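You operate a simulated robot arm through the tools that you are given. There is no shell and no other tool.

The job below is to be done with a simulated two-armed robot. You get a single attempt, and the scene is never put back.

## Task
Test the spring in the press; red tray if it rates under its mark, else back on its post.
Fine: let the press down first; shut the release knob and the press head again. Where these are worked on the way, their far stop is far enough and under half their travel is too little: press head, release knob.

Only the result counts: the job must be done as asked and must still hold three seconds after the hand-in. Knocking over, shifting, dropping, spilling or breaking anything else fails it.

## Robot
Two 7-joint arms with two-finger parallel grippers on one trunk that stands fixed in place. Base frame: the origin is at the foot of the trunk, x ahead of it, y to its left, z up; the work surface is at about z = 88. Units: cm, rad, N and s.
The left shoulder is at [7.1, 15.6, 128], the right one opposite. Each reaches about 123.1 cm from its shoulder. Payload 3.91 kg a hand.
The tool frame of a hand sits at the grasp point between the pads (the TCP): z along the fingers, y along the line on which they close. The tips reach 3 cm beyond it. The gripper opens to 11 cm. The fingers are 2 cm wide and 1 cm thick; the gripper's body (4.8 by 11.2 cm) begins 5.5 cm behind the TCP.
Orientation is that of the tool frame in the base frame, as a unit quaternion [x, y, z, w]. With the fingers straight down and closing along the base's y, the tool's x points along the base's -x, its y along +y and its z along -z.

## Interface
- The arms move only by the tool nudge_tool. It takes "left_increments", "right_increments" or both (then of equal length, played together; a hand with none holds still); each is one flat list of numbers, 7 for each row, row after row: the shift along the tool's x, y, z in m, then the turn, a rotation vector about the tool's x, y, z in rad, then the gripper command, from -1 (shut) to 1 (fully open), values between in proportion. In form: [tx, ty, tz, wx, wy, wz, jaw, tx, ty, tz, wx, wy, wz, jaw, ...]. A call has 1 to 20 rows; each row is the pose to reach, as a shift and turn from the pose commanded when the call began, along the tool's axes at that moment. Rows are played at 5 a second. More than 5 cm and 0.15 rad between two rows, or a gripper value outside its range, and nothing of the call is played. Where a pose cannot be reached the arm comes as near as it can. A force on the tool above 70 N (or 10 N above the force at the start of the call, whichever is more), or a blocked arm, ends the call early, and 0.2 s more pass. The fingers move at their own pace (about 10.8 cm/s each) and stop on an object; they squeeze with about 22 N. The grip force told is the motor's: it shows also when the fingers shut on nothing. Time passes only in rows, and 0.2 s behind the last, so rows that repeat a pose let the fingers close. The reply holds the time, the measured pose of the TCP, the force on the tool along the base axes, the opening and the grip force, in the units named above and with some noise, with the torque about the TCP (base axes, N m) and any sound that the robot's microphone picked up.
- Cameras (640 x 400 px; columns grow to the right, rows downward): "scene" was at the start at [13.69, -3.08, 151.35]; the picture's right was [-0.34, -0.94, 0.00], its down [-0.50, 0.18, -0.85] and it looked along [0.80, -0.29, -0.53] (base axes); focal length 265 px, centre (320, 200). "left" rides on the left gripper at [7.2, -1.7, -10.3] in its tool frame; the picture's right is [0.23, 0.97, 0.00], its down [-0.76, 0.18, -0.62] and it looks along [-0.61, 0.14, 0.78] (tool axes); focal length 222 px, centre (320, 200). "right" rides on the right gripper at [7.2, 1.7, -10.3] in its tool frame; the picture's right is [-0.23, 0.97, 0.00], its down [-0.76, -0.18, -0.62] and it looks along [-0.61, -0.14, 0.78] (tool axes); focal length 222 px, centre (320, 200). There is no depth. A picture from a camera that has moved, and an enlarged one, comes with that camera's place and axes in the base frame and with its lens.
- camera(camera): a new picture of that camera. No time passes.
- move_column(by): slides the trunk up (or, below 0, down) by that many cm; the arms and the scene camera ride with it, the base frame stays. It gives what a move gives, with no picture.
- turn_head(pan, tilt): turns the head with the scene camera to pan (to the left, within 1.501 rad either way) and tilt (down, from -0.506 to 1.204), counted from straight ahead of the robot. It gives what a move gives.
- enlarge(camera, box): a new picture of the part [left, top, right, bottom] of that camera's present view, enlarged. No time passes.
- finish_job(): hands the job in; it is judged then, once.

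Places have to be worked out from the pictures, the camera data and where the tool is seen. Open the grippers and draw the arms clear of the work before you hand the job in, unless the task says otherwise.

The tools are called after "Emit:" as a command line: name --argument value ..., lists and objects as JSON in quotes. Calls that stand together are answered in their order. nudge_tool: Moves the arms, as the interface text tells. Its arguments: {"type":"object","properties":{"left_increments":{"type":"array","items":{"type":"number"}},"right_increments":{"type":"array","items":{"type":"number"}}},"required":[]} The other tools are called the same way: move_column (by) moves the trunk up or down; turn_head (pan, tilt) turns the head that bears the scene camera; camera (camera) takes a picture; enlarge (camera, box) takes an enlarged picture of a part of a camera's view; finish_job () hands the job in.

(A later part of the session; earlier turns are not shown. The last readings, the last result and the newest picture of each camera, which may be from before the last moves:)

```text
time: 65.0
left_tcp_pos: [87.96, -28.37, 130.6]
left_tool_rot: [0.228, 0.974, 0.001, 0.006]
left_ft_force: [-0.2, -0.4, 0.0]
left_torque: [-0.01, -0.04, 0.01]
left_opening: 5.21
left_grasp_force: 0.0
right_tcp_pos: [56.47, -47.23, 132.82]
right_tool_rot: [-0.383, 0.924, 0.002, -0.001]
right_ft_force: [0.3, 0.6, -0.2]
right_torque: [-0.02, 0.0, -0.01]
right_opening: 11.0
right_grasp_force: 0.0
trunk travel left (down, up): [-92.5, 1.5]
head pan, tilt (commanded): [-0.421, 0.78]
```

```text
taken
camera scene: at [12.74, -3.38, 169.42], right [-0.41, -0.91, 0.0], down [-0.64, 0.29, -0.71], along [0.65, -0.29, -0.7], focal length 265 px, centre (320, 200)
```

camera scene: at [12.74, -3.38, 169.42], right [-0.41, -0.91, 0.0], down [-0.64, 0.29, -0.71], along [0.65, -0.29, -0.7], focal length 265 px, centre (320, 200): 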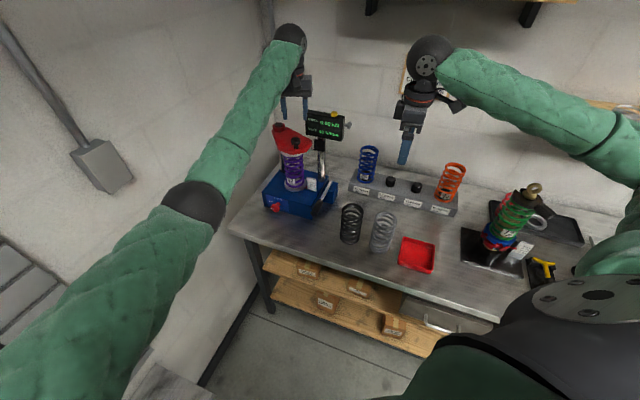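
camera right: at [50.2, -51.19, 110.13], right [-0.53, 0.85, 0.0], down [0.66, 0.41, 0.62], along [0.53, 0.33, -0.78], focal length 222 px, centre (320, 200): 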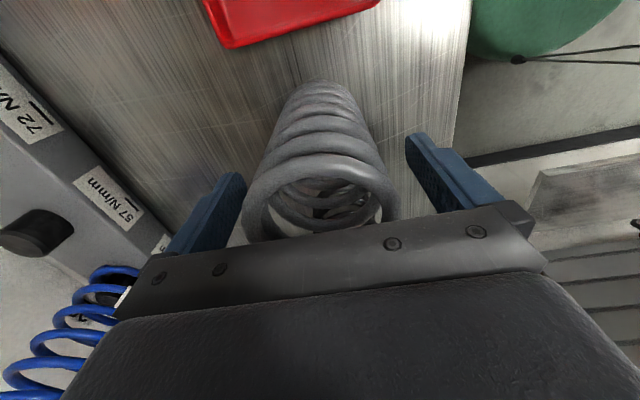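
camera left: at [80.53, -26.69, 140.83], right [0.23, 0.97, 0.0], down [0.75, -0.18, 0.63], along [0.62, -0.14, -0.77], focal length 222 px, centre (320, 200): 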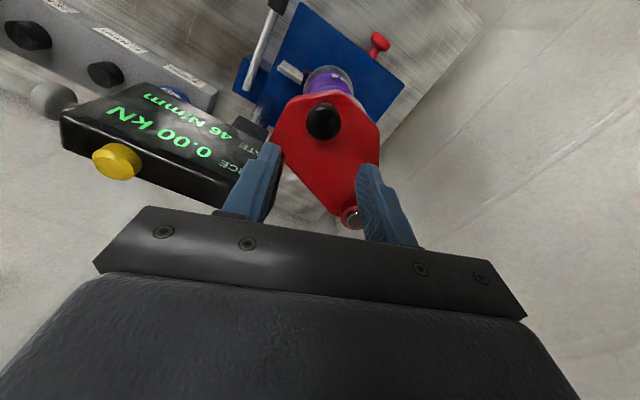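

The trunk is level again and from this angle the pivot computes to (101.2, -27.1), with the knob at (87.7, -28.1). I'll now lower around the knob with the hand turned, which keeps about 3 cm clear of the display.

Emit:
nudge_tool --left_increments '[0.0015, 0.0007, 0.03, 0, 0, 0, -0.05, 0.0031, 0.0015, 0.06, 0, 0, 0, -0.05, 0.0031, 0.0015, 0.08, 0, 0, 0, -0.05, 0.0031, 0.0015, 0.09, 0, 0, 0, -0.05, 0.0031, 0.0015, 0.096, 0, 0, 0, -0.05]'

Emit:
camera --camera "left"

Emit:
enlarge --camera "scene" --box '[240, 70, 370, 200]'

```text
time: 66.2
left_tcp_pos: [87.84, -27.92, 120.93]
left_tool_rot: [0.228, 0.974, 0.002, 0.008]
left_ft_force: [0.3, 0.2, 0.2]
left_torque: [0.0, -0.03, 0.0]
left_opening: 5.25
left_grasp_force: 0.1
right_tcp_pos: [56.66, -47.23, 132.74]
right_tool_rot: [-0.383, 0.924, 0.001, -0.001]
right_ft_force: [0.1, 0.2, -0.1]
right_torque: [0.04, -0.03, -0.02]
right_opening: 11.02
right_grasp_force: 0.0
trunk travel left (down, up): [-92.5, 1.5]
head pan, tilt (commanded): [-0.421, 0.78]
```

```text
taken
camera left: at [80.42, -26.26, 131.18], right [0.23, 0.97, 0.0], down [0.75, -0.18, 0.63], along [0.62, -0.14, -0.77], focal length 222 px, centre (320, 200)
```

left: 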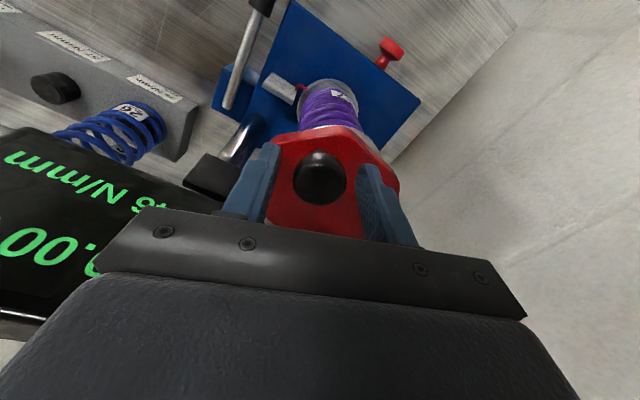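

```text
3.08 times, centred on (305, 135) of scene
camera zoom: at [12.73, -3.36, 169.42], right [-0.41, -0.91, 0.0], down [-0.64, 0.29, -0.71], along [0.65, -0.29, -0.7], focal length 815 px, centre (366, 400)
```

zoom: 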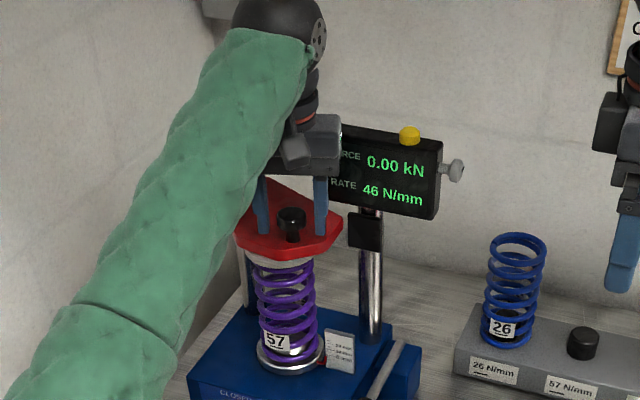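

The fingers straddle the cap freely with no force. I'll push the head's knob along its arc, leftwards, by the first 24°.

Emit:
nudge_tool --left_increments '[0.0047, 0.0057, 0, 0, 0, 0, -0.05, 0.009, 0.0145, 0, 0, 0, 0, -0.05, 0.012, 0.0231, 0, 0, 0, 0, -0.05, 0.0145, 0.0325, 0, 0, 0, 0, -0.05, 0.0168, 0.0414, 0, 0, 0, 0, -0.05, 0.0181, 0.051, 0, 0, 0, 0.035, -0.05, 0.0191, 0.0601, 0, 0, 0, 0.07, -0.05]'

Emit:
camera --camera "left"

Emit:
enlarge --camera "scene" --box '[240, 70, 370, 200]'

```text
time: 67.8
left_tcp_pos: [88.71, -21.91, 121.01]
left_tool_rot: [0.262, 0.965, 0.003, 0.006]
left_ft_force: [0.6, -0.3, -0.2]
left_torque: [0.0, -0.03, 0.01]
left_opening: 5.2
left_grasp_force: 0.0
right_tcp_pos: [56.51, -47.15, 132.72]
right_tool_rot: [-0.384, 0.923, 0.002, -0.001]
right_ft_force: [0.0, -1.1, -0.9]
right_torque: [0.0, -0.02, 0.01]
right_opening: 11.01
right_grasp_force: 0.1
trunk travel left (down, up): [-92.5, 1.5]
head pan, tilt (commanded): [-0.421, 0.78]
```

```text
taken
camera left: at [81.54, -19.63, 131.27], right [0.3, 0.96, 0.0], down [0.74, -0.23, 0.63], along [0.61, -0.18, -0.77], focal length 222 px, centre (320, 200)
```

left: 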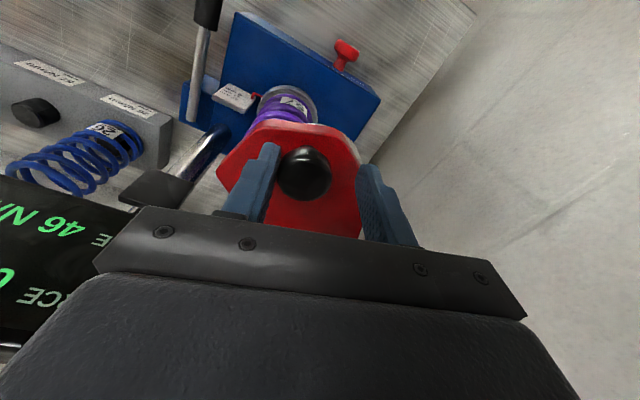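

```text
3.08 times, centred on (305, 135) of scene
camera zoom: at [12.75, -3.32, 169.42], right [-0.41, -0.91, 0.0], down [-0.64, 0.29, -0.71], along [0.65, -0.29, -0.7], focal length 815 px, centre (366, 400)
```

zoom: 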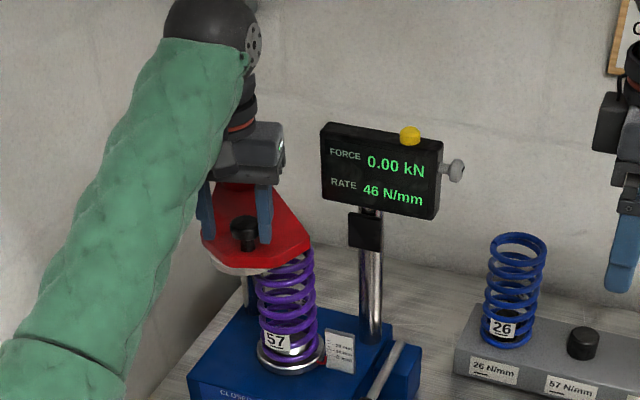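

The head swings freely and the spring stays put. I'll carry on along the arc to about 72°.

Emit:
nudge_tool --left_increments '[0.0013, 0.0212, 0, 0, 0, 0.133, -0.05, -0.0004, 0.04, 0, 0, 0, 0.272, -0.05, -0.0047, 0.0584, 0, 0, 0, 0.412, -0.05, -0.0116, 0.076, 0, 0, 0, 0.5515, -0.05, -0.0208, 0.0924, 0, 0, 0, 0.691, -0.05, -0.0321, 0.1075, 0, 0, 0, 0.831, -0.05]'

Emit:
camera --camera "left"

Emit:
enlarge --camera "scene" --box '[220, 60, 370, 210]'

```text
time: 69.2
left_tcp_pos: [96.95, -14.16, 120.99]
left_tool_rot: [0.63, 0.777, 0.004, 0.005]
left_ft_force: [-0.7, 1.0, 0.6]
left_torque: [-0.01, -0.02, -0.01]
left_opening: 5.21
left_grasp_force: 0.0
right_tcp_pos: [56.55, -47.21, 132.79]
right_tool_rot: [-0.384, 0.924, 0.002, -0.001]
right_ft_force: [0.1, -0.5, -0.1]
right_torque: [-0.01, 0.0, -0.01]
right_opening: 11.02
right_grasp_force: 0.1
trunk travel left (down, up): [-92.5, 1.5]
head pan, tilt (commanded): [-0.421, 0.78]
```

```text
taken
camera left: at [93.7, -7.45, 131.38], right [0.91, 0.42, 0.01], down [0.32, -0.71, 0.63], along [0.27, -0.56, -0.78], focal length 222 px, centre (320, 200)
```

left: 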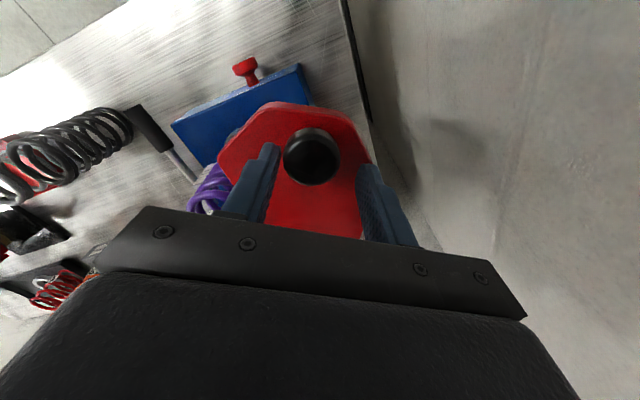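

```text
2.67 times, centred on (295, 135) of scene
camera zoom: at [12.76, -3.36, 169.41], right [-0.41, -0.91, 0.0], down [-0.64, 0.29, -0.71], along [0.65, -0.29, -0.7], focal length 706 px, centre (387, 373)
```

zoom: 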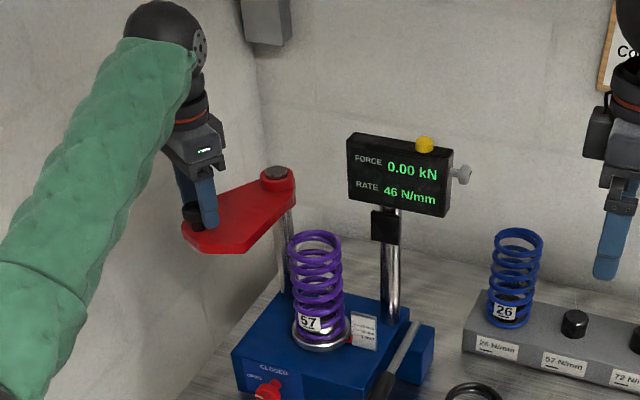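

The head is already open past the spring by some 72°. I'll nudge it a little further towards its stop, watching the force.

Emit:
nudge_tool --left_increments '[-0.0001, 0.0092, 0, 0, 0, 0.07, -0.05, -0.0002, 0.0184, 0, 0, 0, 0.14, -0.05, -0.001, 0.0278, 0, 0, 0, 0.21, -0.05, -0.0019, 0.0371, 0, 0, 0, 0.28, -0.05]'

Emit:
camera --camera "left"

Emit:
enlarge --camera "scene" --box '[220, 60, 370, 210]'

```text
time: 70.2
left_tcp_pos: [100.64, -13.62, 121.15]
left_tool_rot: [0.732, 0.681, 0.006, 0.004]
left_ft_force: [-1.0, 0.0, -0.8]
left_torque: [0.01, 0.0, 0.0]
left_opening: 5.25
left_grasp_force: 0.3
right_tcp_pos: [56.53, -47.18, 132.66]
right_tool_rot: [-0.383, 0.924, 0.002, -0.001]
right_ft_force: [0.7, 0.3, 0.1]
right_torque: [-0.03, 0.01, 0.0]
right_opening: 11.0
right_grasp_force: 0.1
trunk travel left (down, up): [-92.5, 1.5]
head pan, tilt (commanded): [-0.421, 0.78]
```

```text
taken
camera left: at [99.28, -6.32, 131.48], right [0.99, 0.16, 0.01], down [0.11, -0.77, 0.62], along [0.11, -0.62, -0.78], focal length 222 px, centre (320, 200)
```

left: 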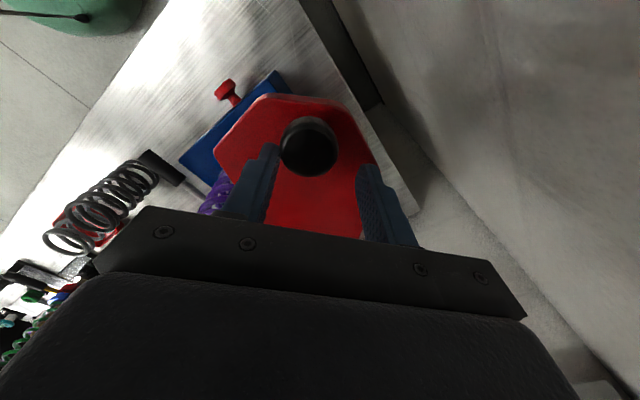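

```text
2.67 times, centred on (295, 135) of scene
camera zoom: at [12.74, -3.38, 169.42], right [-0.41, -0.91, 0.0], down [-0.64, 0.29, -0.71], along [0.65, -0.29, -0.7], focal length 706 px, centre (387, 373)
```

zoom: 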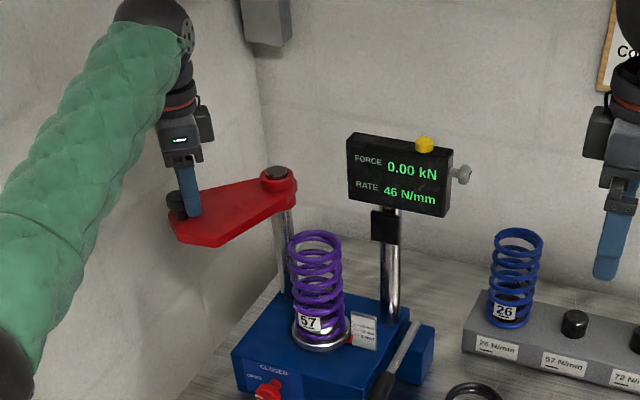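

Still free at about 85°, no stop felt. I'll go another 18° so it is surely well past half its travel.

Emit:
nudge_tool --left_increments '[0.0006, 0.007, 0, 0, 0, 0.052, -0.05, 0.0012, 0.014, 0, 0, 0, 0.105, -0.05, 0.0009, 0.021, 0, 0, 0, 0.157, -0.05, 0.0006, 0.0281, 0, 0, 0, 0.21, -0.05, -0.0004, 0.035, 0, 0, 0, 0.262, -0.05, -0.0014, 0.0421, 0, 0, 0, 0.314, -0.05]'

Emit:
camera --camera "left"

Emit:
enlarge --camera "scene" --box '[220, 60, 370, 210]'

```text
time: 71.6
left_tcp_pos: [103.59, -14.35, 121.53]
left_tool_rot: [0.815, 0.58, 0.006, 0.003]
left_ft_force: [-51.5, -16.4, -8.4]
left_torque: [0.16, 1.19, 1.68]
left_opening: 7.65
left_grasp_force: 22.1
left hand out of reach, approached as far as the arm can: row 6
right_tcp_pos: [56.06, -47.51, 132.92]
right_tool_rot: [-0.383, 0.924, 0.0, 0.001]
right_ft_force: [0.3, 0.3, 0.0]
right_torque: [-0.01, 0.0, -0.02]
right_opening: 10.97
right_grasp_force: 0.0
trunk travel left (down, up): [-92.5, 1.5]
head pan, tilt (commanded): [-0.421, 0.78]
```

```text
taken
camera left: at [104.16, -7.02, 131.86], right [0.99, -0.11, 0.01], down [-0.09, -0.78, 0.62], along [-0.06, -0.62, -0.78], focal length 222 px, centre (320, 200)
```

left: 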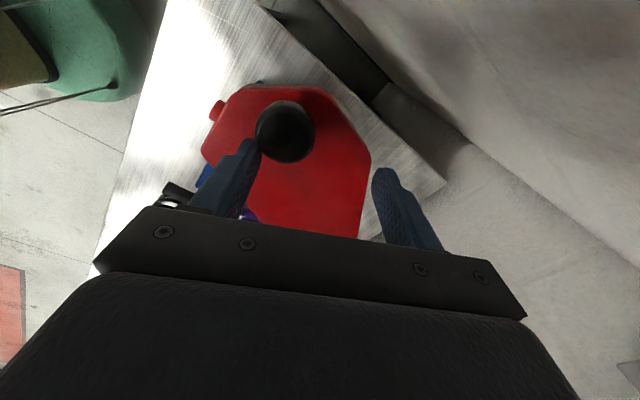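

```text
2.67 times, centred on (295, 135) of scene
camera zoom: at [12.18, -3.62, 169.46], right [-0.41, -0.91, 0.0], down [-0.64, 0.29, -0.71], along [0.65, -0.29, -0.7], focal length 706 px, centre (387, 373)
```

zoom: 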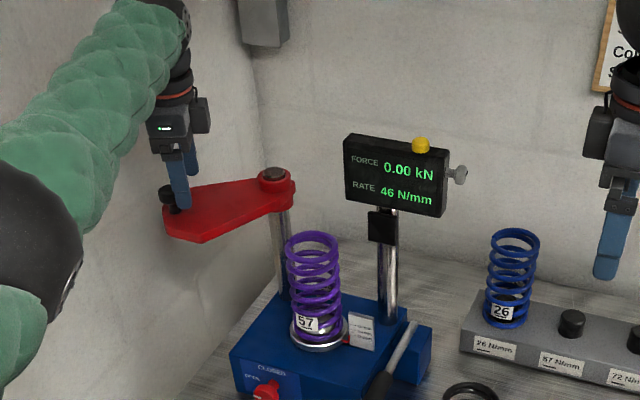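

That is the far stop (about 54 N and the finger forced open), so the head is fully open. I'll back off a little, then lift the left hand off the knob.

Emit:
nudge_tool --left_increments '[0, -0.01, 0, 0, 0, 0, -0.05, 0, -0.018, 0, 0, 0, 0, -0.05, 0, -0.02, 0, 0, 0, 0, 0.0, 0, -0.02, -0.03, 0, 0, 0, 0.0, 0, -0.02, -0.065, 0, 0, 0, 0.0, 0, -0.02, -0.1, 0, 0, 0, 0.0]'

Emit:
camera --camera "left"

Emit:
camera --camera "scene"

Emit:
enlarge --camera "scene" --box '[220, 60, 370, 210]'

```text
time: 73.0
left_tcp_pos: [102.0, -13.13, 130.91]
left_tool_rot: [0.814, 0.581, 0.005, 0.004]
left_ft_force: [-0.2, 0.2, 0.2]
left_torque: [0.0, 0.02, 0.0]
left_opening: 5.49
left_grasp_force: 0.0
right_tcp_pos: [56.5, -47.23, 132.78]
right_tool_rot: [-0.383, 0.924, 0.001, -0.001]
right_ft_force: [-0.2, 0.7, -0.8]
right_torque: [0.0, -0.02, -0.02]
right_opening: 11.0
right_grasp_force: 0.1
trunk travel left (down, up): [-92.5, 1.5]
head pan, tilt (commanded): [-0.421, 0.78]
```

```text
taken
camera left: at [102.65, -5.74, 141.35], right [0.99, -0.1, 0.01], down [-0.09, -0.78, 0.62], along [-0.05, -0.62, -0.78], focal length 222 px, centre (320, 200)
```

left: 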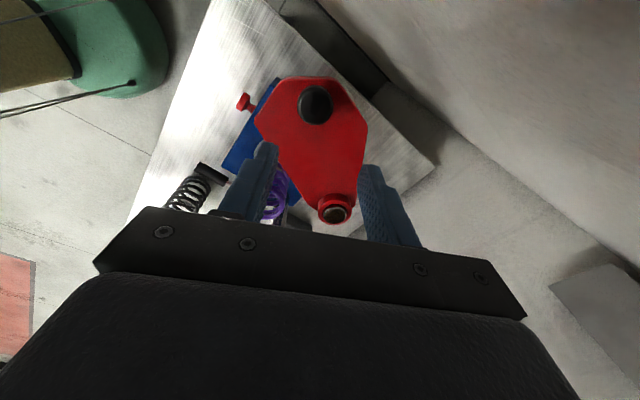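

```text
taken
camera scene: at [12.71, -3.3, 169.41], right [-0.41, -0.91, 0.0], down [-0.64, 0.29, -0.71], along [0.65, -0.29, -0.7], focal length 265 px, centre (320, 200)
```

scene: 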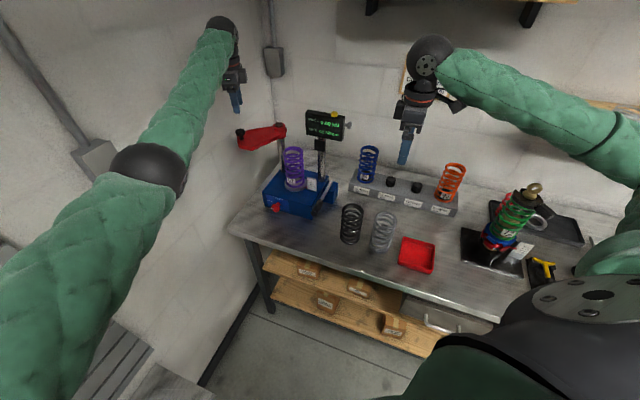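

```text
2.67 times, centred on (295, 135) of scene
camera zoom: at [12.71, -3.3, 169.41], right [-0.41, -0.91, 0.0], down [-0.64, 0.29, -0.71], along [0.65, -0.29, -0.7], focal length 706 px, centre (387, 373)
```

zoom: 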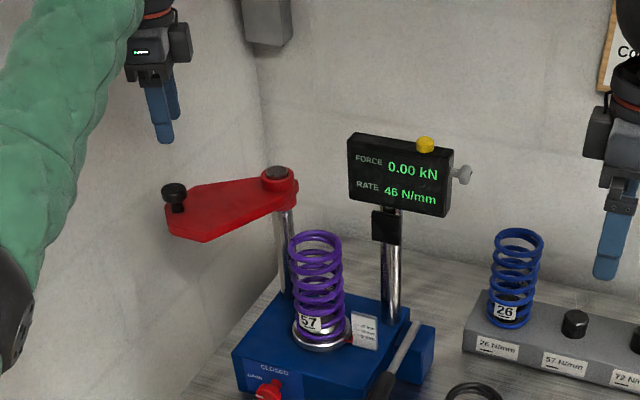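

The head stays open and the purple spring stands free on its seat. I'll take the left arm back out in front, clear of the press.

Emit:
nudge_tool --left_increments '[0.01, -0.035, -0.005, 0, 0, -0.12, 0, 0.021, -0.073, -0.01, 0, 0, -0.24, 0, 0.032, -0.112, -0.015, 0, 0, -0.36, 0, 0.043, -0.152, -0.02, 0, 0, -0.48, 0, 0.054, -0.192, -0.025, 0, 0, -0.6, 0, 0.066, -0.232, -0.03, 0, 0, -0.73, 0, 0.078, -0.272, -0.035, 0, 0, -0.86, 0, 0.09, -0.312, -0.04, 0, 0, -0.99, 0, 0.101, -0.352, -0.04, 0, 0, -1.117, 0]'

Emit:
nudge_tool --right_increments '[0, 0, 0, 0, 0, 0.13, 0.8, 0, 0, 0, 0, 0, 0.26, 0.8, 0, 0, 0, 0, 0, 0.39, 0.8, 0, 0, 0, 0, 0, 0.52, 0.8, 0, 0, 0, 0, 0, 0.65, 0.8, 0, 0, 0, 0, 0, 0.78, 0.8, 0, 0, 0, 0, 0, 0.91, 0.8, 0, 0, 0, 0, 0, 1.04, 0.8, 0, 0, 0, 0, 0, 1.17, 0.8, 0, 0, 0, 0, 0, 1.3, 0.8, 0, 0, 0, 0, 0, 1.44, 0.8, 0, 0, 0, 0, 0, 1.571, 0.8]'

Emit:
camera --camera "scene"

Emit:
camera --camera "right"

```text
time: 74.9
left_tcp_pos: [73.77, -0.85, 137.01]
left_tool_rot: [0.441, 0.897, -0.004, 0.019]
left_ft_force: [-5.0, -1.3, -2.6]
left_torque: [0.02, -0.36, 0.01]
left_opening: 5.49
left_grasp_force: 0.1
right_tcp_pos: [56.28, -51.94, 133.83]
right_tool_rot: [-0.392, 0.919, -0.007, 0.04]
right_ft_force: [-0.1, 2.2, -0.3]
right_torque: [-0.17, -0.07, 0.0]
right_opening: 11.0
right_grasp_force: 0.1
trunk travel left (down, up): [-92.5, 1.5]
head pan, tilt (commanded): [-0.421, 0.78]
stopped in row 9 (right hand): the arm was blocked; the commanded pose is now the measured one
```

```text
time: 75.2
left_tcp_pos: [61.37, 7.59, 126.37]
left_tool_rot: [0.417, 0.888, -0.174, -0.083]
left_ft_force: [-8.7, -4.9, -5.4]
left_torque: [0.16, -0.6, 0.04]
left_opening: 5.49
left_grasp_force: 0.0
right_tcp_pos: [55.22, -35.63, 136.15]
right_tool_rot: [-0.359, 0.927, -0.11, 0.005]
right_ft_force: [-3.4, 3.9, 3.8]
right_torque: [-0.23, -0.32, -0.04]
right_opening: 9.9
right_grasp_force: 0.0
trunk travel left (down, up): [-92.5, 1.5]
head pan, tilt (commanded): [-0.421, 0.78]
stopped in row 1 (left hand): the arm was blocked; the commanded pose is now the measured one
```

```text
taken
camera scene: at [15.75, -31.72, 170.24], right [-0.74, -0.66, -0.11], down [-0.43, 0.6, -0.68], along [0.52, -0.46, -0.73], focal length 265 px, centre (320, 200)
```

scene: 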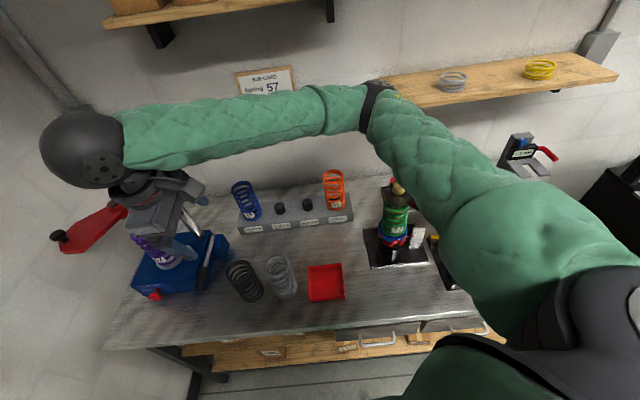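

```text
taken
camera right: at [47.82, -37.2, 146.36], right [-0.48, 0.85, -0.22], down [0.63, 0.5, 0.59], along [0.61, 0.15, -0.78], focal length 222 px, centre (320, 200)
```

right: 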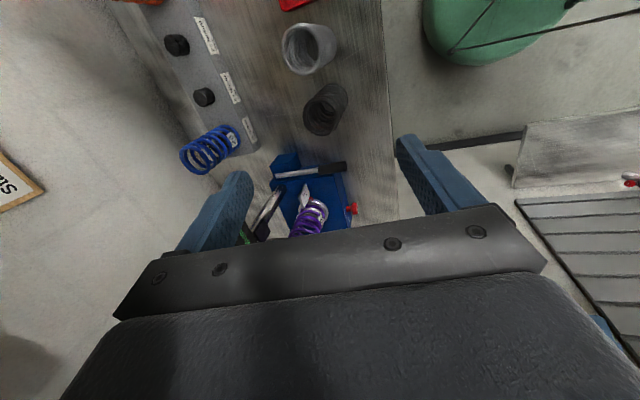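

Something blocked the left arm's retreat, and the trunk is swung far to the right. I'll hold both arms still for one row and see whether it settles.

Emit:
nudge_tool --left_increments '[0, 0, 0, 0, 0, 0, 0]'

Emit:
camera --camera "scene"

Emit:
camera --camera "left"

```text
time: 75.5
left_tcp_pos: [51.65, 29.99, 111.13]
left_tool_rot: [0.127, 0.931, -0.326, -0.107]
left_ft_force: [144.6, 44.2, 2.8]
left_torque: [-2.51, 8.82, -6.03]
left_opening: 5.49
left_grasp_force: 0.1
right_tcp_pos: [51.39, -1.34, 129.49]
right_tool_rot: [-0.588, 0.797, -0.137, -0.011]
right_ft_force: [8.0, 1.2, -6.2]
right_torque: [-0.18, 0.49, -0.18]
right_opening: 9.88
right_grasp_force: 0.1
trunk travel left (down, up): [-92.5, 1.5]
head pan, tilt (commanded): [-0.421, 0.78]
stopped in row 1 (left hand): the arm was blocked; the commanded pose is now the measured one
```

```text
taken
camera scene: at [27.04, -29.89, 169.84], right [-0.79, -0.61, -0.03], down [-0.41, 0.58, -0.7], along [0.45, -0.54, -0.71], focal length 265 px, centre (320, 200)
```

scene: 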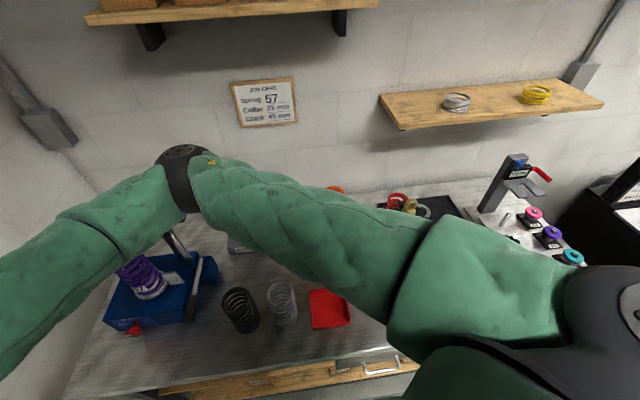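

```text
taken
camera left: at [47.42, 36.95, 121.01], right [-0.05, 0.8, -0.59], down [0.93, 0.26, 0.27], along [0.38, -0.53, -0.76], focal length 222 px, centre (320, 200)
```

left: 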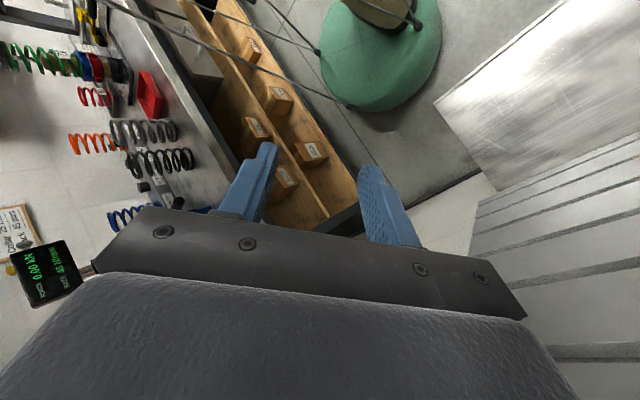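

The whole robot is still swaying, but on the table everything still stands in place. I'll keep holding both arms where they are for a short time to let it come to rest.

Emit:
nudge_tool --left_increments '[0, 0, 0, 0, 0, 0, 0]' --right_increments '[0, 0, 0, 0, 0, 0, 0.8]'

Emit:
camera --camera "scene"

Emit:
camera --camera "right"

```text
time: 75.9
left_tcp_pos: [33.9, 47.83, 113.45]
left_tool_rot: [0.065, 0.917, -0.388, -0.059]
left_ft_force: [729.5, 702.4, 1126.1]
left_torque: [81.9, -28.83, -32.8]
left_opening: 1.46
left_grasp_force: 0.0
right_tcp_pos: [47.61, -1.27, 100.07]
right_tool_rot: [-0.697, 0.705, -0.096, -0.086]
right_ft_force: [-1.0, 3.5, 11.0]
right_torque: [0.01, -0.11, 0.03]
right_opening: 9.91
right_grasp_force: 0.0
trunk travel left (down, up): [-92.5, 1.5]
head pan, tilt (commanded): [-0.421, 0.78]
stopped in row 1 (left hand): the arm was blocked; the commanded pose is now the measured one
```

```text
taken
camera scene: at [31.09, -33.21, 168.92], right [-0.81, -0.58, -0.02], down [-0.41, 0.6, -0.68], along [0.41, -0.55, -0.73], focal length 265 px, centre (320, 200)
```

scene: 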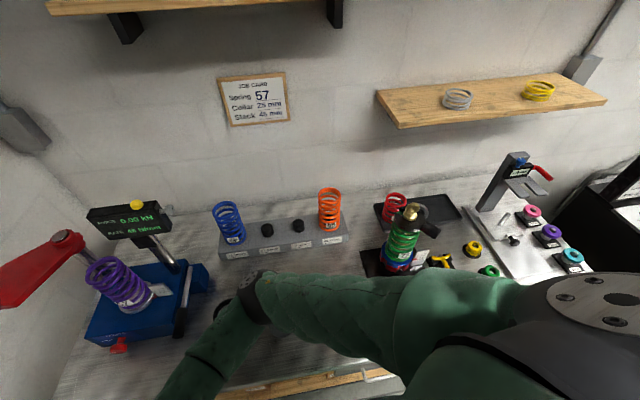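

```text
taken
camera right: at [45.83, -5.63, 111.99], right [-0.97, 0.23, -0.07], down [0.18, 0.89, 0.41], along [0.16, 0.38, -0.91], focal length 222 px, centre (320, 200)
```

right: 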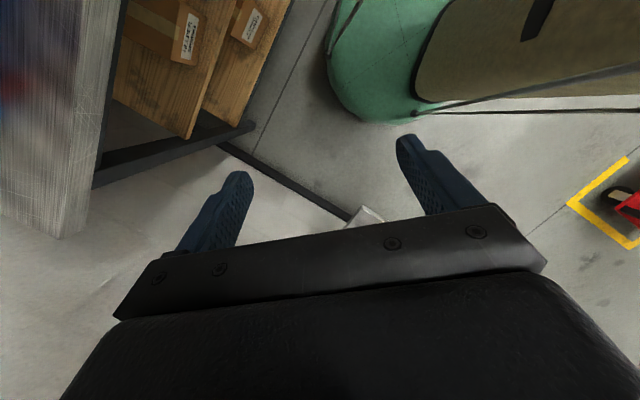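

The left hand is reading very large forces, so it is jammed against something, and the right arm is sinking. I'll look through the left camera before deciding how to free it.

Emit:
camera --camera "left"

Emit:
enlarge --camera "scene" --box '[60, 180, 460, 400]'

```text
taken
camera left: at [28.3, 55.12, 122.25], right [-0.15, 0.71, -0.69], down [0.86, 0.44, 0.26], along [0.48, -0.55, -0.68], focal length 222 px, centre (320, 200)
```

left: 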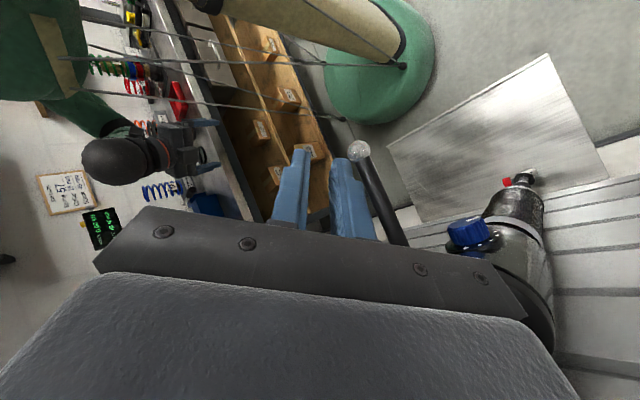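

```text
1.60 times, centred on (260, 290) of scene
camera zoom: at [31.09, -33.21, 168.92], right [-0.81, -0.58, -0.02], down [-0.41, 0.6, -0.68], along [0.41, -0.55, -0.73], focal length 424 px, centre (416, 56)
```

zoom: 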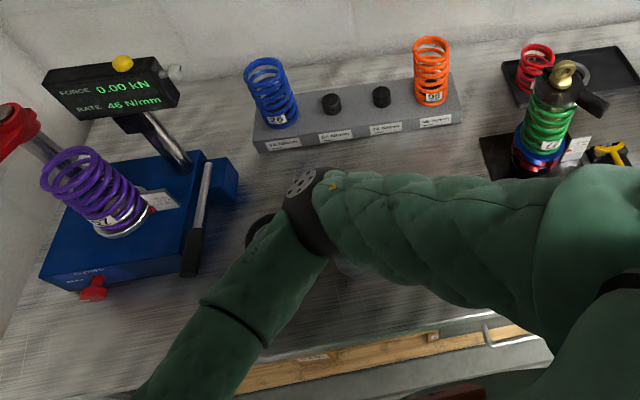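

The left hand has run into a machine behind on the left (a lever beside the fingers), and the robot's foot has slid about 25 cm. I'll lift both hands straight up to free the left one and keep the right elbow off the springs.

Emit:
nudge_tool --left_increments '[0.0019, -0.024, -0.023, 0, 0, 0, 0, 0.0038, -0.048, -0.046, 0, 0, 0, 0, 0.0058, -0.0719, -0.069, 0, 0, 0, 0]' --right_increments '[0.012, -0.0007, -0.046, 0, 0, 0, 0.8, 0.024, -0.0014, -0.092, 0, 0, 0, 0.8, 0.036, -0.0023, -0.138, 0, 0, 0, 0.8]'

Emit:
camera --camera "scene"

Emit:
camera --camera "left"

Emit:
camera --camera "right"

```text
time: 76.2
left_tcp_pos: [10.93, 52.7, 110.8]
left_tool_rot: [0.304, 0.815, -0.489, -0.071]
left_ft_force: [-93.7, 59.0, 73.0]
left_torque: [2.23, -6.39, 8.22]
left_opening: 5.52
left_grasp_force: 0.2
right_tcp_pos: [64.77, -19.05, 89.97]
right_tool_rot: [0.707, -0.561, 0.421, 0.098]
right_ft_force: [-43.1, 24.0, 40.2]
right_torque: [0.64, -0.15, 0.9]
right_opening: 10.56
right_grasp_force: 7.0
trunk travel left (down, up): [-92.5, 1.5]
head pan, tilt (commanded): [-0.421, 0.78]
stopped in row 1 (left hand): the arm was blocked; the commanded pose is now the measured one
```

```text
taken
camera scene: at [16.25, -50.75, 169.67], right [-0.75, -0.64, -0.16], down [-0.4, 0.63, -0.66], along [0.52, -0.44, -0.73], focal length 265 px, centre (320, 200)
```

scene: 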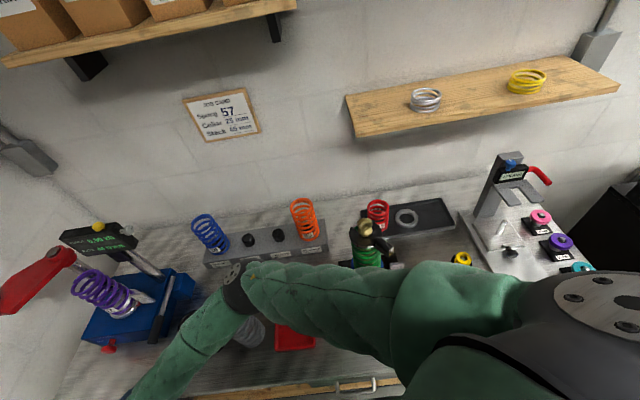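

```text
taken
camera left: at [8.64, 63.96, 116.22], right [0.23, 0.46, -0.86], down [0.95, 0.1, 0.31], along [0.23, -0.88, -0.41], focal length 222 px, centre (320, 200)
```

left: 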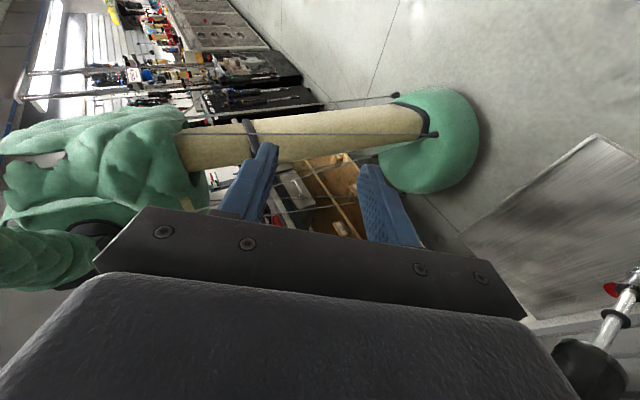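

```text
taken
camera right: at [58.39, -18.39, 101.05], right [-0.86, -0.18, -0.48], down [-0.16, 0.98, -0.09], along [0.49, 0.0, -0.87], focal length 222 px, centre (320, 200)
```

right: 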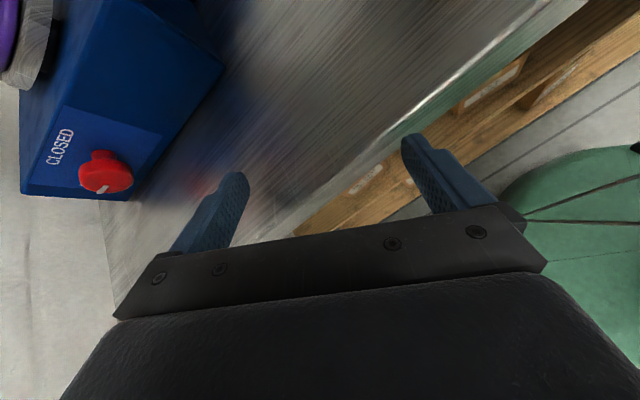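

The robot is still swinging and the right hand has come down near the table's front edge. I'll raise the right hand and hold the left, again for one row only.

Emit:
nudge_tool --left_increments '[0, 0, 0, 0, 0, 0, 0]' --right_increments '[0.0345, -0.0164, -0.0308, 0, 0, 0, 0.8]'

Emit:
camera --camera "scene"

Emit:
camera --camera "right"

Emit:
camera --camera "left"

```text
time: 76.5
left_tcp_pos: [-32.24, 54.97, 114.97]
left_tool_rot: [0.283, 0.864, -0.389, 0.152]
left_ft_force: [-31.4, 20.2, 18.3]
left_torque: [0.22, -1.28, 1.98]
left_opening: 5.51
left_grasp_force: 0.1
right_tcp_pos: [61.23, -1.36, 76.36]
right_tool_rot: [0.874, -0.373, 0.31, -0.035]
right_ft_force: [-8.5, 74.0, 11.9]
right_torque: [-3.85, 0.04, -2.89]
right_opening: 9.89
right_grasp_force: 0.0
trunk travel left (down, up): [-92.5, 1.5]
head pan, tilt (commanded): [-0.421, 0.78]
stopped in row 1 (left hand): the arm was blocked; the commanded pose is now the measured one
```

```text
taken
camera scene: at [9.73, -54.22, 166.05], right [-0.51, -0.83, -0.24], down [-0.58, 0.54, -0.62], along [0.64, -0.17, -0.75], focal length 265 px, centre (320, 200)
```

scene: 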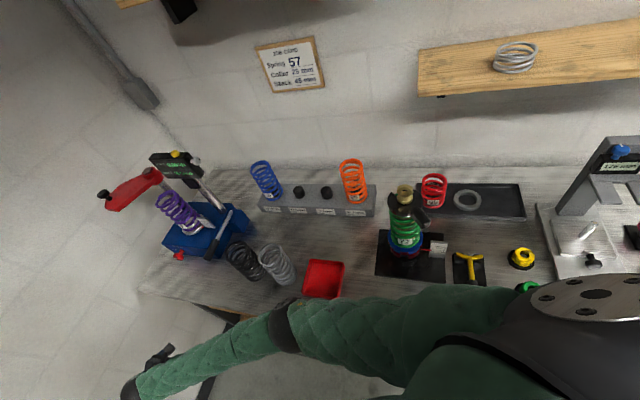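

```text
taken
camera right: at [58.27, -5.76, 87.97], right [-0.73, -0.55, -0.4], down [-0.65, 0.75, 0.16], along [0.21, 0.38, -0.9], focal length 222 px, centre (320, 200)
```

right: 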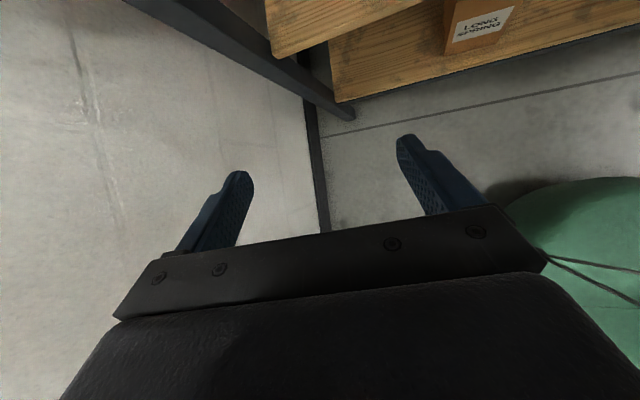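

```text
taken
camera left: at [-39.49, 64.61, 119.23], right [0.41, 0.61, -0.68], down [0.69, 0.28, 0.67], along [0.6, -0.74, -0.3], focal length 222 px, centre (320, 200)
```

left: 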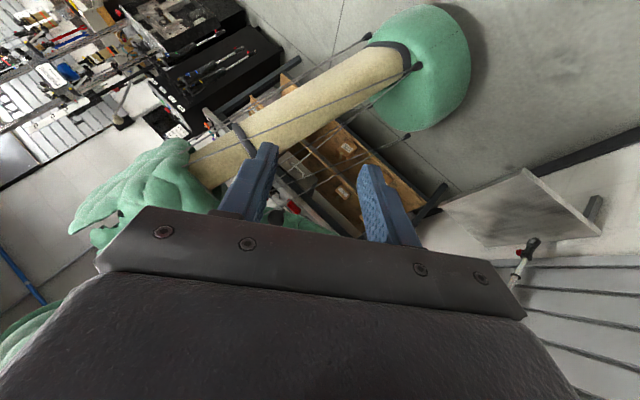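

The trunk leans like a springy column and is swinging back and forth. I'll let time pass with a small head turn rather than arm commands, so the arms simply hold while the sway dies out.

Emit:
turn_head --pan -0.4 --tilt 0.78

Emit:
camera --camera "scene"

Emit:
camera --camera "left"

Emit:
camera --camera "right"

```text
time: 77.1
left_tcp_pos: [-46.44, 65.0, 118.81]
left_tool_rot: [0.143, 0.885, -0.417, 0.149]
left_ft_force: [10.4, 2.2, 9.7]
left_torque: [0.56, 0.65, -0.7]
left_opening: 5.5
left_grasp_force: 0.0
right_tcp_pos: [27.01, 31.6, 79.0]
right_tool_rot: [0.874, -0.251, 0.408, 0.088]
right_ft_force: [3.1, 0.9, -3.1]
right_torque: [-0.1, 0.05, -0.15]
right_opening: 9.93
right_grasp_force: 0.1
trunk travel left (down, up): [-92.5, 1.5]
head pan, tilt (commanded): [-0.4, 0.78]
```

```text
taken
camera scene: at [1.8, -20.95, 169.54], right [0.29, -0.95, -0.1], down [-0.73, -0.15, -0.67], along [0.62, 0.26, -0.74], focal length 265 px, centre (320, 200)
```

scene: 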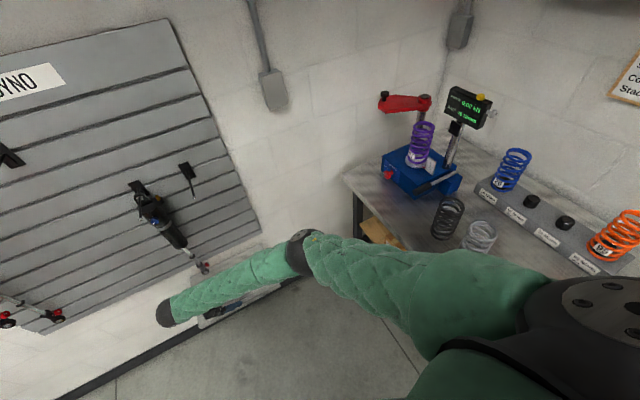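

```text
taken
camera left: at [-55.23, 72.91, 123.48], right [0.16, 0.62, -0.76], down [0.67, 0.5, 0.55], along [0.72, -0.6, -0.34], focal length 222 px, centre (320, 200)
```

left: 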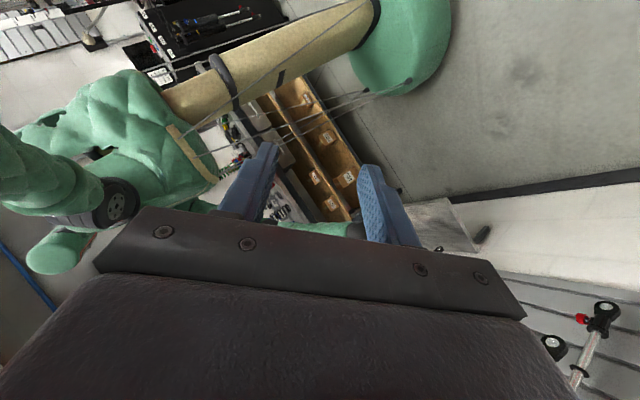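

```text
taken
camera right: at [23.29, 31.18, 91.25], right [-0.62, -0.75, -0.22], down [-0.74, 0.66, -0.16], along [0.27, 0.06, -0.96], focal length 222 px, centre (320, 200)
```

right: 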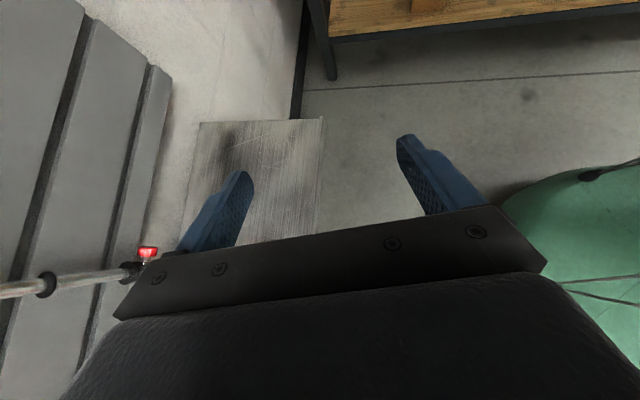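

The work table still looks intact: press, springs and rack all standing. The trunk is still turning, so I'll let more time pass with another small head turn.

Emit:
turn_head --pan -0.42 --tilt 0.78

Emit:
turn_head --pan -0.4 --tilt 0.78

Emit:
camera --camera "scene"

Emit:
camera --camera "left"

```text
time: 77.8
left_tcp_pos: [-43.65, 80.67, 102.53]
left_tool_rot: [0.175, 0.862, -0.453, 0.143]
left_ft_force: [-27.2, 15.6, -22.9]
left_torque: [-1.76, -0.7, 1.33]
left_opening: 5.52
left_grasp_force: 0.1
right_tcp_pos: [32.01, 39.14, 84.67]
right_tool_rot: [0.869, -0.323, 0.372, 0.051]
right_ft_force: [-18.2, -0.3, 4.1]
right_torque: [0.19, -0.94, 0.5]
right_opening: 9.9
right_grasp_force: 0.0
trunk travel left (down, up): [-92.5, 1.5]
head pan, tilt (commanded): [-0.421, 0.78]
```

```text
time: 78.4
left_tcp_pos: [-14.37, 90.54, 94.92]
left_tool_rot: [0.17, 0.805, -0.565, 0.053]
left_ft_force: [0.4, -1.3, 0.3]
left_torque: [0.02, -0.06, -0.1]
left_opening: 5.52
left_grasp_force: 0.0
right_tcp_pos: [52.87, 27.55, 81.46]
right_tool_rot: [0.792, -0.423, 0.415, 0.144]
right_ft_force: [-5.4, 4.2, 5.4]
right_torque: [0.06, -0.1, 0.12]
right_opening: 9.9
right_grasp_force: 0.0
trunk travel left (down, up): [-92.5, 1.5]
head pan, tilt (commanded): [-0.4, 0.78]
```

```text
taken
camera scene: at [18.4, 29.18, 170.61], right [-0.38, -0.92, 0.09], down [-0.65, 0.19, -0.74], along [0.66, -0.34, -0.67], focal length 265 px, centre (320, 200)
```

scene: 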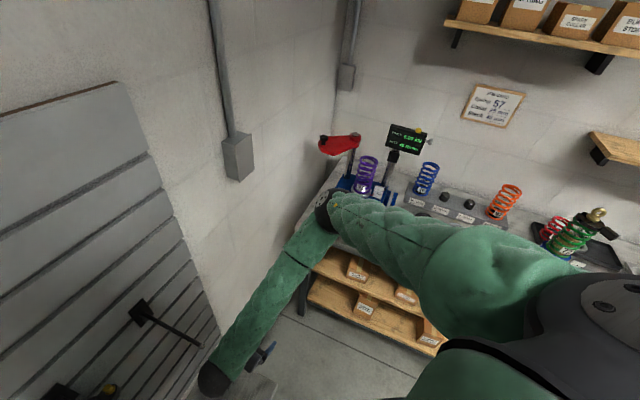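

```text
taken
camera left: at [-20.5, 101.04, 98.11], right [0.11, 0.34, -0.93], down [0.84, 0.47, 0.27], along [0.53, -0.81, -0.24], focal length 222 px, centre (320, 200)
```

left: 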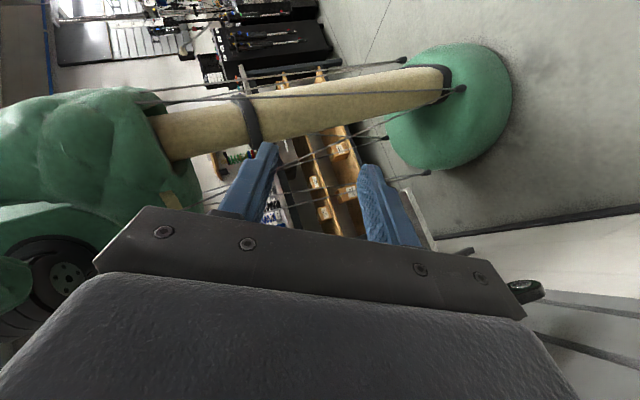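

The trunk is now swinging through the middle with the heading straight again. I'll keep waiting with small head turns until it settles.

Emit:
turn_head --pan -0.42 --tilt 0.78

Emit:
turn_head --pan -0.4 --tilt 0.78

Emit:
turn_head --pan -0.42 --tilt 0.78

Emit:
camera --camera "scene"

```text
time: 79.0
left_tcp_pos: [-41.28, 63.58, 102.74]
left_tool_rot: [0.045, 0.837, -0.53, 0.128]
left_ft_force: [0.1, -6.7, -1.9]
left_torque: [0.12, -0.04, 0.08]
left_opening: 5.51
left_grasp_force: 0.0
right_tcp_pos: [40.18, 29.45, 81.35]
right_tool_rot: [0.884, -0.245, 0.391, 0.08]
right_ft_force: [-1.6, -0.1, 1.8]
right_torque: [-0.05, 0.0, -0.01]
right_opening: 9.9
right_grasp_force: 0.0
trunk travel left (down, up): [-92.5, 1.5]
head pan, tilt (commanded): [-0.421, 0.78]
```

```text
time: 79.6
left_tcp_pos: [-38.24, 77.23, 98.59]
left_tool_rot: [0.138, 0.816, -0.55, 0.113]
left_ft_force: [-1.4, -3.0, 2.4]
left_torque: [0.27, -0.01, 0.17]
left_opening: 5.53
left_grasp_force: 0.0
right_tcp_pos: [40.62, 25.9, 84.37]
right_tool_rot: [0.802, -0.397, 0.438, 0.088]
right_ft_force: [8.2, 3.6, 3.6]
right_torque: [-0.02, 0.63, -0.41]
right_opening: 9.9
right_grasp_force: 0.1
trunk travel left (down, up): [-92.5, 1.5]
head pan, tilt (commanded): [-0.4, 0.78]
```

```text
time: 80.2
left_tcp_pos: [-39.06, 77.55, 99.45]
left_tool_rot: [0.112, 0.814, -0.551, 0.143]
left_ft_force: [2.4, -3.2, -0.1]
left_torque: [0.06, 0.1, -0.14]
left_opening: 5.53
left_grasp_force: 0.0
right_tcp_pos: [37.53, 37.45, 82.52]
right_tool_rot: [0.849, -0.319, 0.415, 0.08]
right_ft_force: [-4.1, -2.7, 3.5]
right_torque: [0.27, -0.07, 0.25]
right_opening: 9.89
right_grasp_force: 0.1
trunk travel left (down, up): [-92.5, 1.5]
head pan, tilt (commanded): [-0.421, 0.78]
```

```text
taken
camera scene: at [-3.63, 2.79, 171.17], right [-0.21, -0.98, -0.04], down [-0.62, 0.17, -0.77], along [0.75, -0.14, -0.64], focal length 265 px, centre (320, 200)
```

scene: 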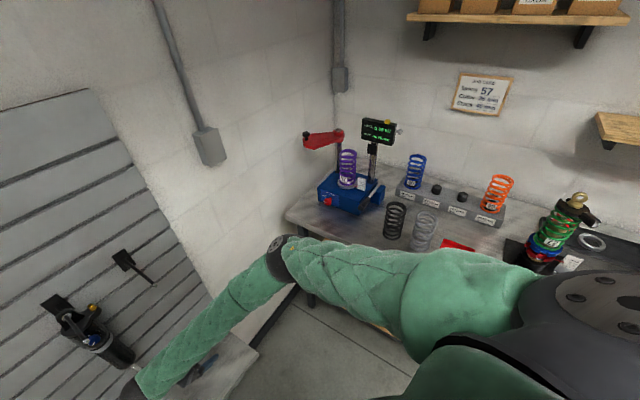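

The sway is dying down and everything on the table stands. I'll wait a little longer.

Emit:
turn_head --pan -0.4 --tilt 0.78

Emit:
turn_head --pan -0.42 --tilt 0.78

Emit:
turn_head --pan -0.4 --tilt 0.78

Emit:
turn_head --pan -0.42 --tilt 0.78

Emit:
camera --camera "scene"

Emit:
camera --camera "left"

Emit:
camera --camera "right"

```text
time: 80.8
left_tcp_pos: [-24.47, 83.31, 98.99]
left_tool_rot: [0.138, 0.811, -0.564, 0.064]
left_ft_force: [-6.1, 3.3, 2.8]
left_torque: [0.07, -0.2, 0.36]
left_opening: 5.51
left_grasp_force: 0.1
right_tcp_pos: [47.03, 30.07, 80.04]
right_tool_rot: [0.819, -0.394, 0.399, 0.116]
right_ft_force: [-1.2, -0.9, -0.7]
right_torque: [0.01, -0.17, 0.11]
right_opening: 9.89
right_grasp_force: 0.0
trunk travel left (down, up): [-92.5, 1.5]
head pan, tilt (commanded): [-0.4, 0.78]
```

```text
time: 81.4
left_tcp_pos: [-40.0, 74.72, 100.6]
left_tool_rot: [0.11, 0.82, -0.553, 0.098]
left_ft_force: [3.6, 1.7, 3.8]
left_torque: [0.18, 0.16, -0.23]
left_opening: 5.51
left_grasp_force: 0.0
right_tcp_pos: [35.11, 28.95, 82.01]
right_tool_rot: [0.837, -0.365, 0.4, 0.082]
right_ft_force: [3.2, 2.5, -1.6]
right_torque: [-0.14, 0.14, -0.18]
right_opening: 9.9
right_grasp_force: 0.1
trunk travel left (down, up): [-92.5, 1.5]
head pan, tilt (commanded): [-0.421, 0.78]
```

```text
time: 82.0
left_tcp_pos: [-24.07, 83.47, 94.51]
left_tool_rot: [0.14, 0.794, -0.585, 0.085]
left_ft_force: [3.2, -0.6, -1.9]
left_torque: [-0.08, 0.08, -0.35]
left_opening: 5.49
left_grasp_force: 0.0
right_tcp_pos: [47.59, 30.23, 79.75]
right_tool_rot: [0.814, -0.379, 0.418, 0.134]
right_ft_force: [1.3, -1.9, -0.2]
right_torque: [0.15, 0.05, 0.04]
right_opening: 9.9
right_grasp_force: 0.1
trunk travel left (down, up): [-92.5, 1.5]
head pan, tilt (commanded): [-0.4, 0.78]
```

```text
time: 82.6
left_tcp_pos: [-30.79, 74.41, 102.64]
left_tool_rot: [0.118, 0.824, -0.549, 0.074]
left_ft_force: [5.2, -3.2, 2.0]
left_torque: [0.11, 0.13, -0.38]
left_opening: 5.51
left_grasp_force: 0.0
right_tcp_pos: [43.23, 26.51, 80.87]
right_tool_rot: [0.833, -0.383, 0.389, 0.088]
right_ft_force: [3.3, -0.9, -1.5]
right_torque: [-0.03, 0.09, -0.08]
right_opening: 9.89
right_grasp_force: 0.0
trunk travel left (down, up): [-92.5, 1.5]
head pan, tilt (commanded): [-0.421, 0.78]
```

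```text
taken
camera scene: at [18.7, -5.98, 169.2], right [-0.34, -0.94, -0.01], down [-0.67, 0.25, -0.69], along [0.66, -0.23, -0.72], focal length 265 px, centre (320, 200)
```

scene: 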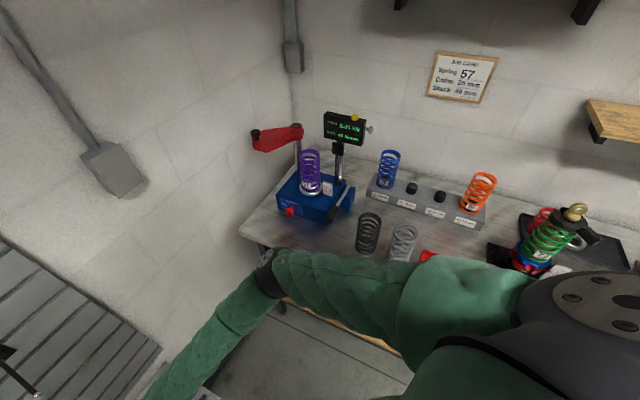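

```text
taken
camera left: at [-38.12, 84.2, 106.36], right [0.05, 0.39, -0.92], down [0.78, 0.56, 0.28], along [0.62, -0.74, -0.27], focal length 222 px, centre (320, 200)
```

left: 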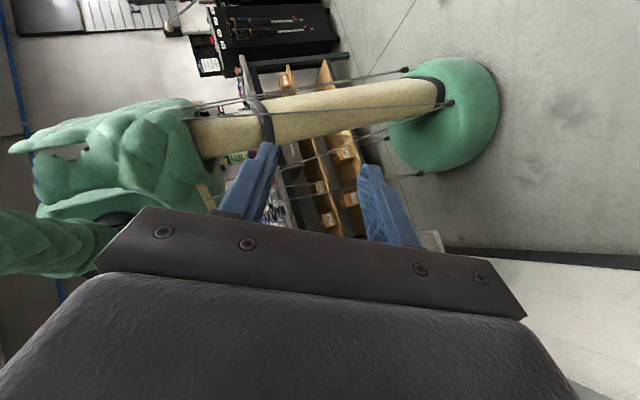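

```text
taken
camera right: at [39.04, 25.75, 92.9], right [-0.78, -0.54, -0.31], down [-0.54, 0.83, -0.09], along [0.31, 0.09, -0.95], focal length 222 px, centre (320, 200)
```

right: 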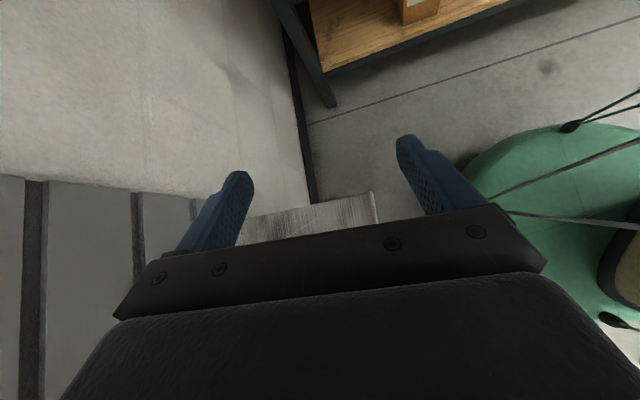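

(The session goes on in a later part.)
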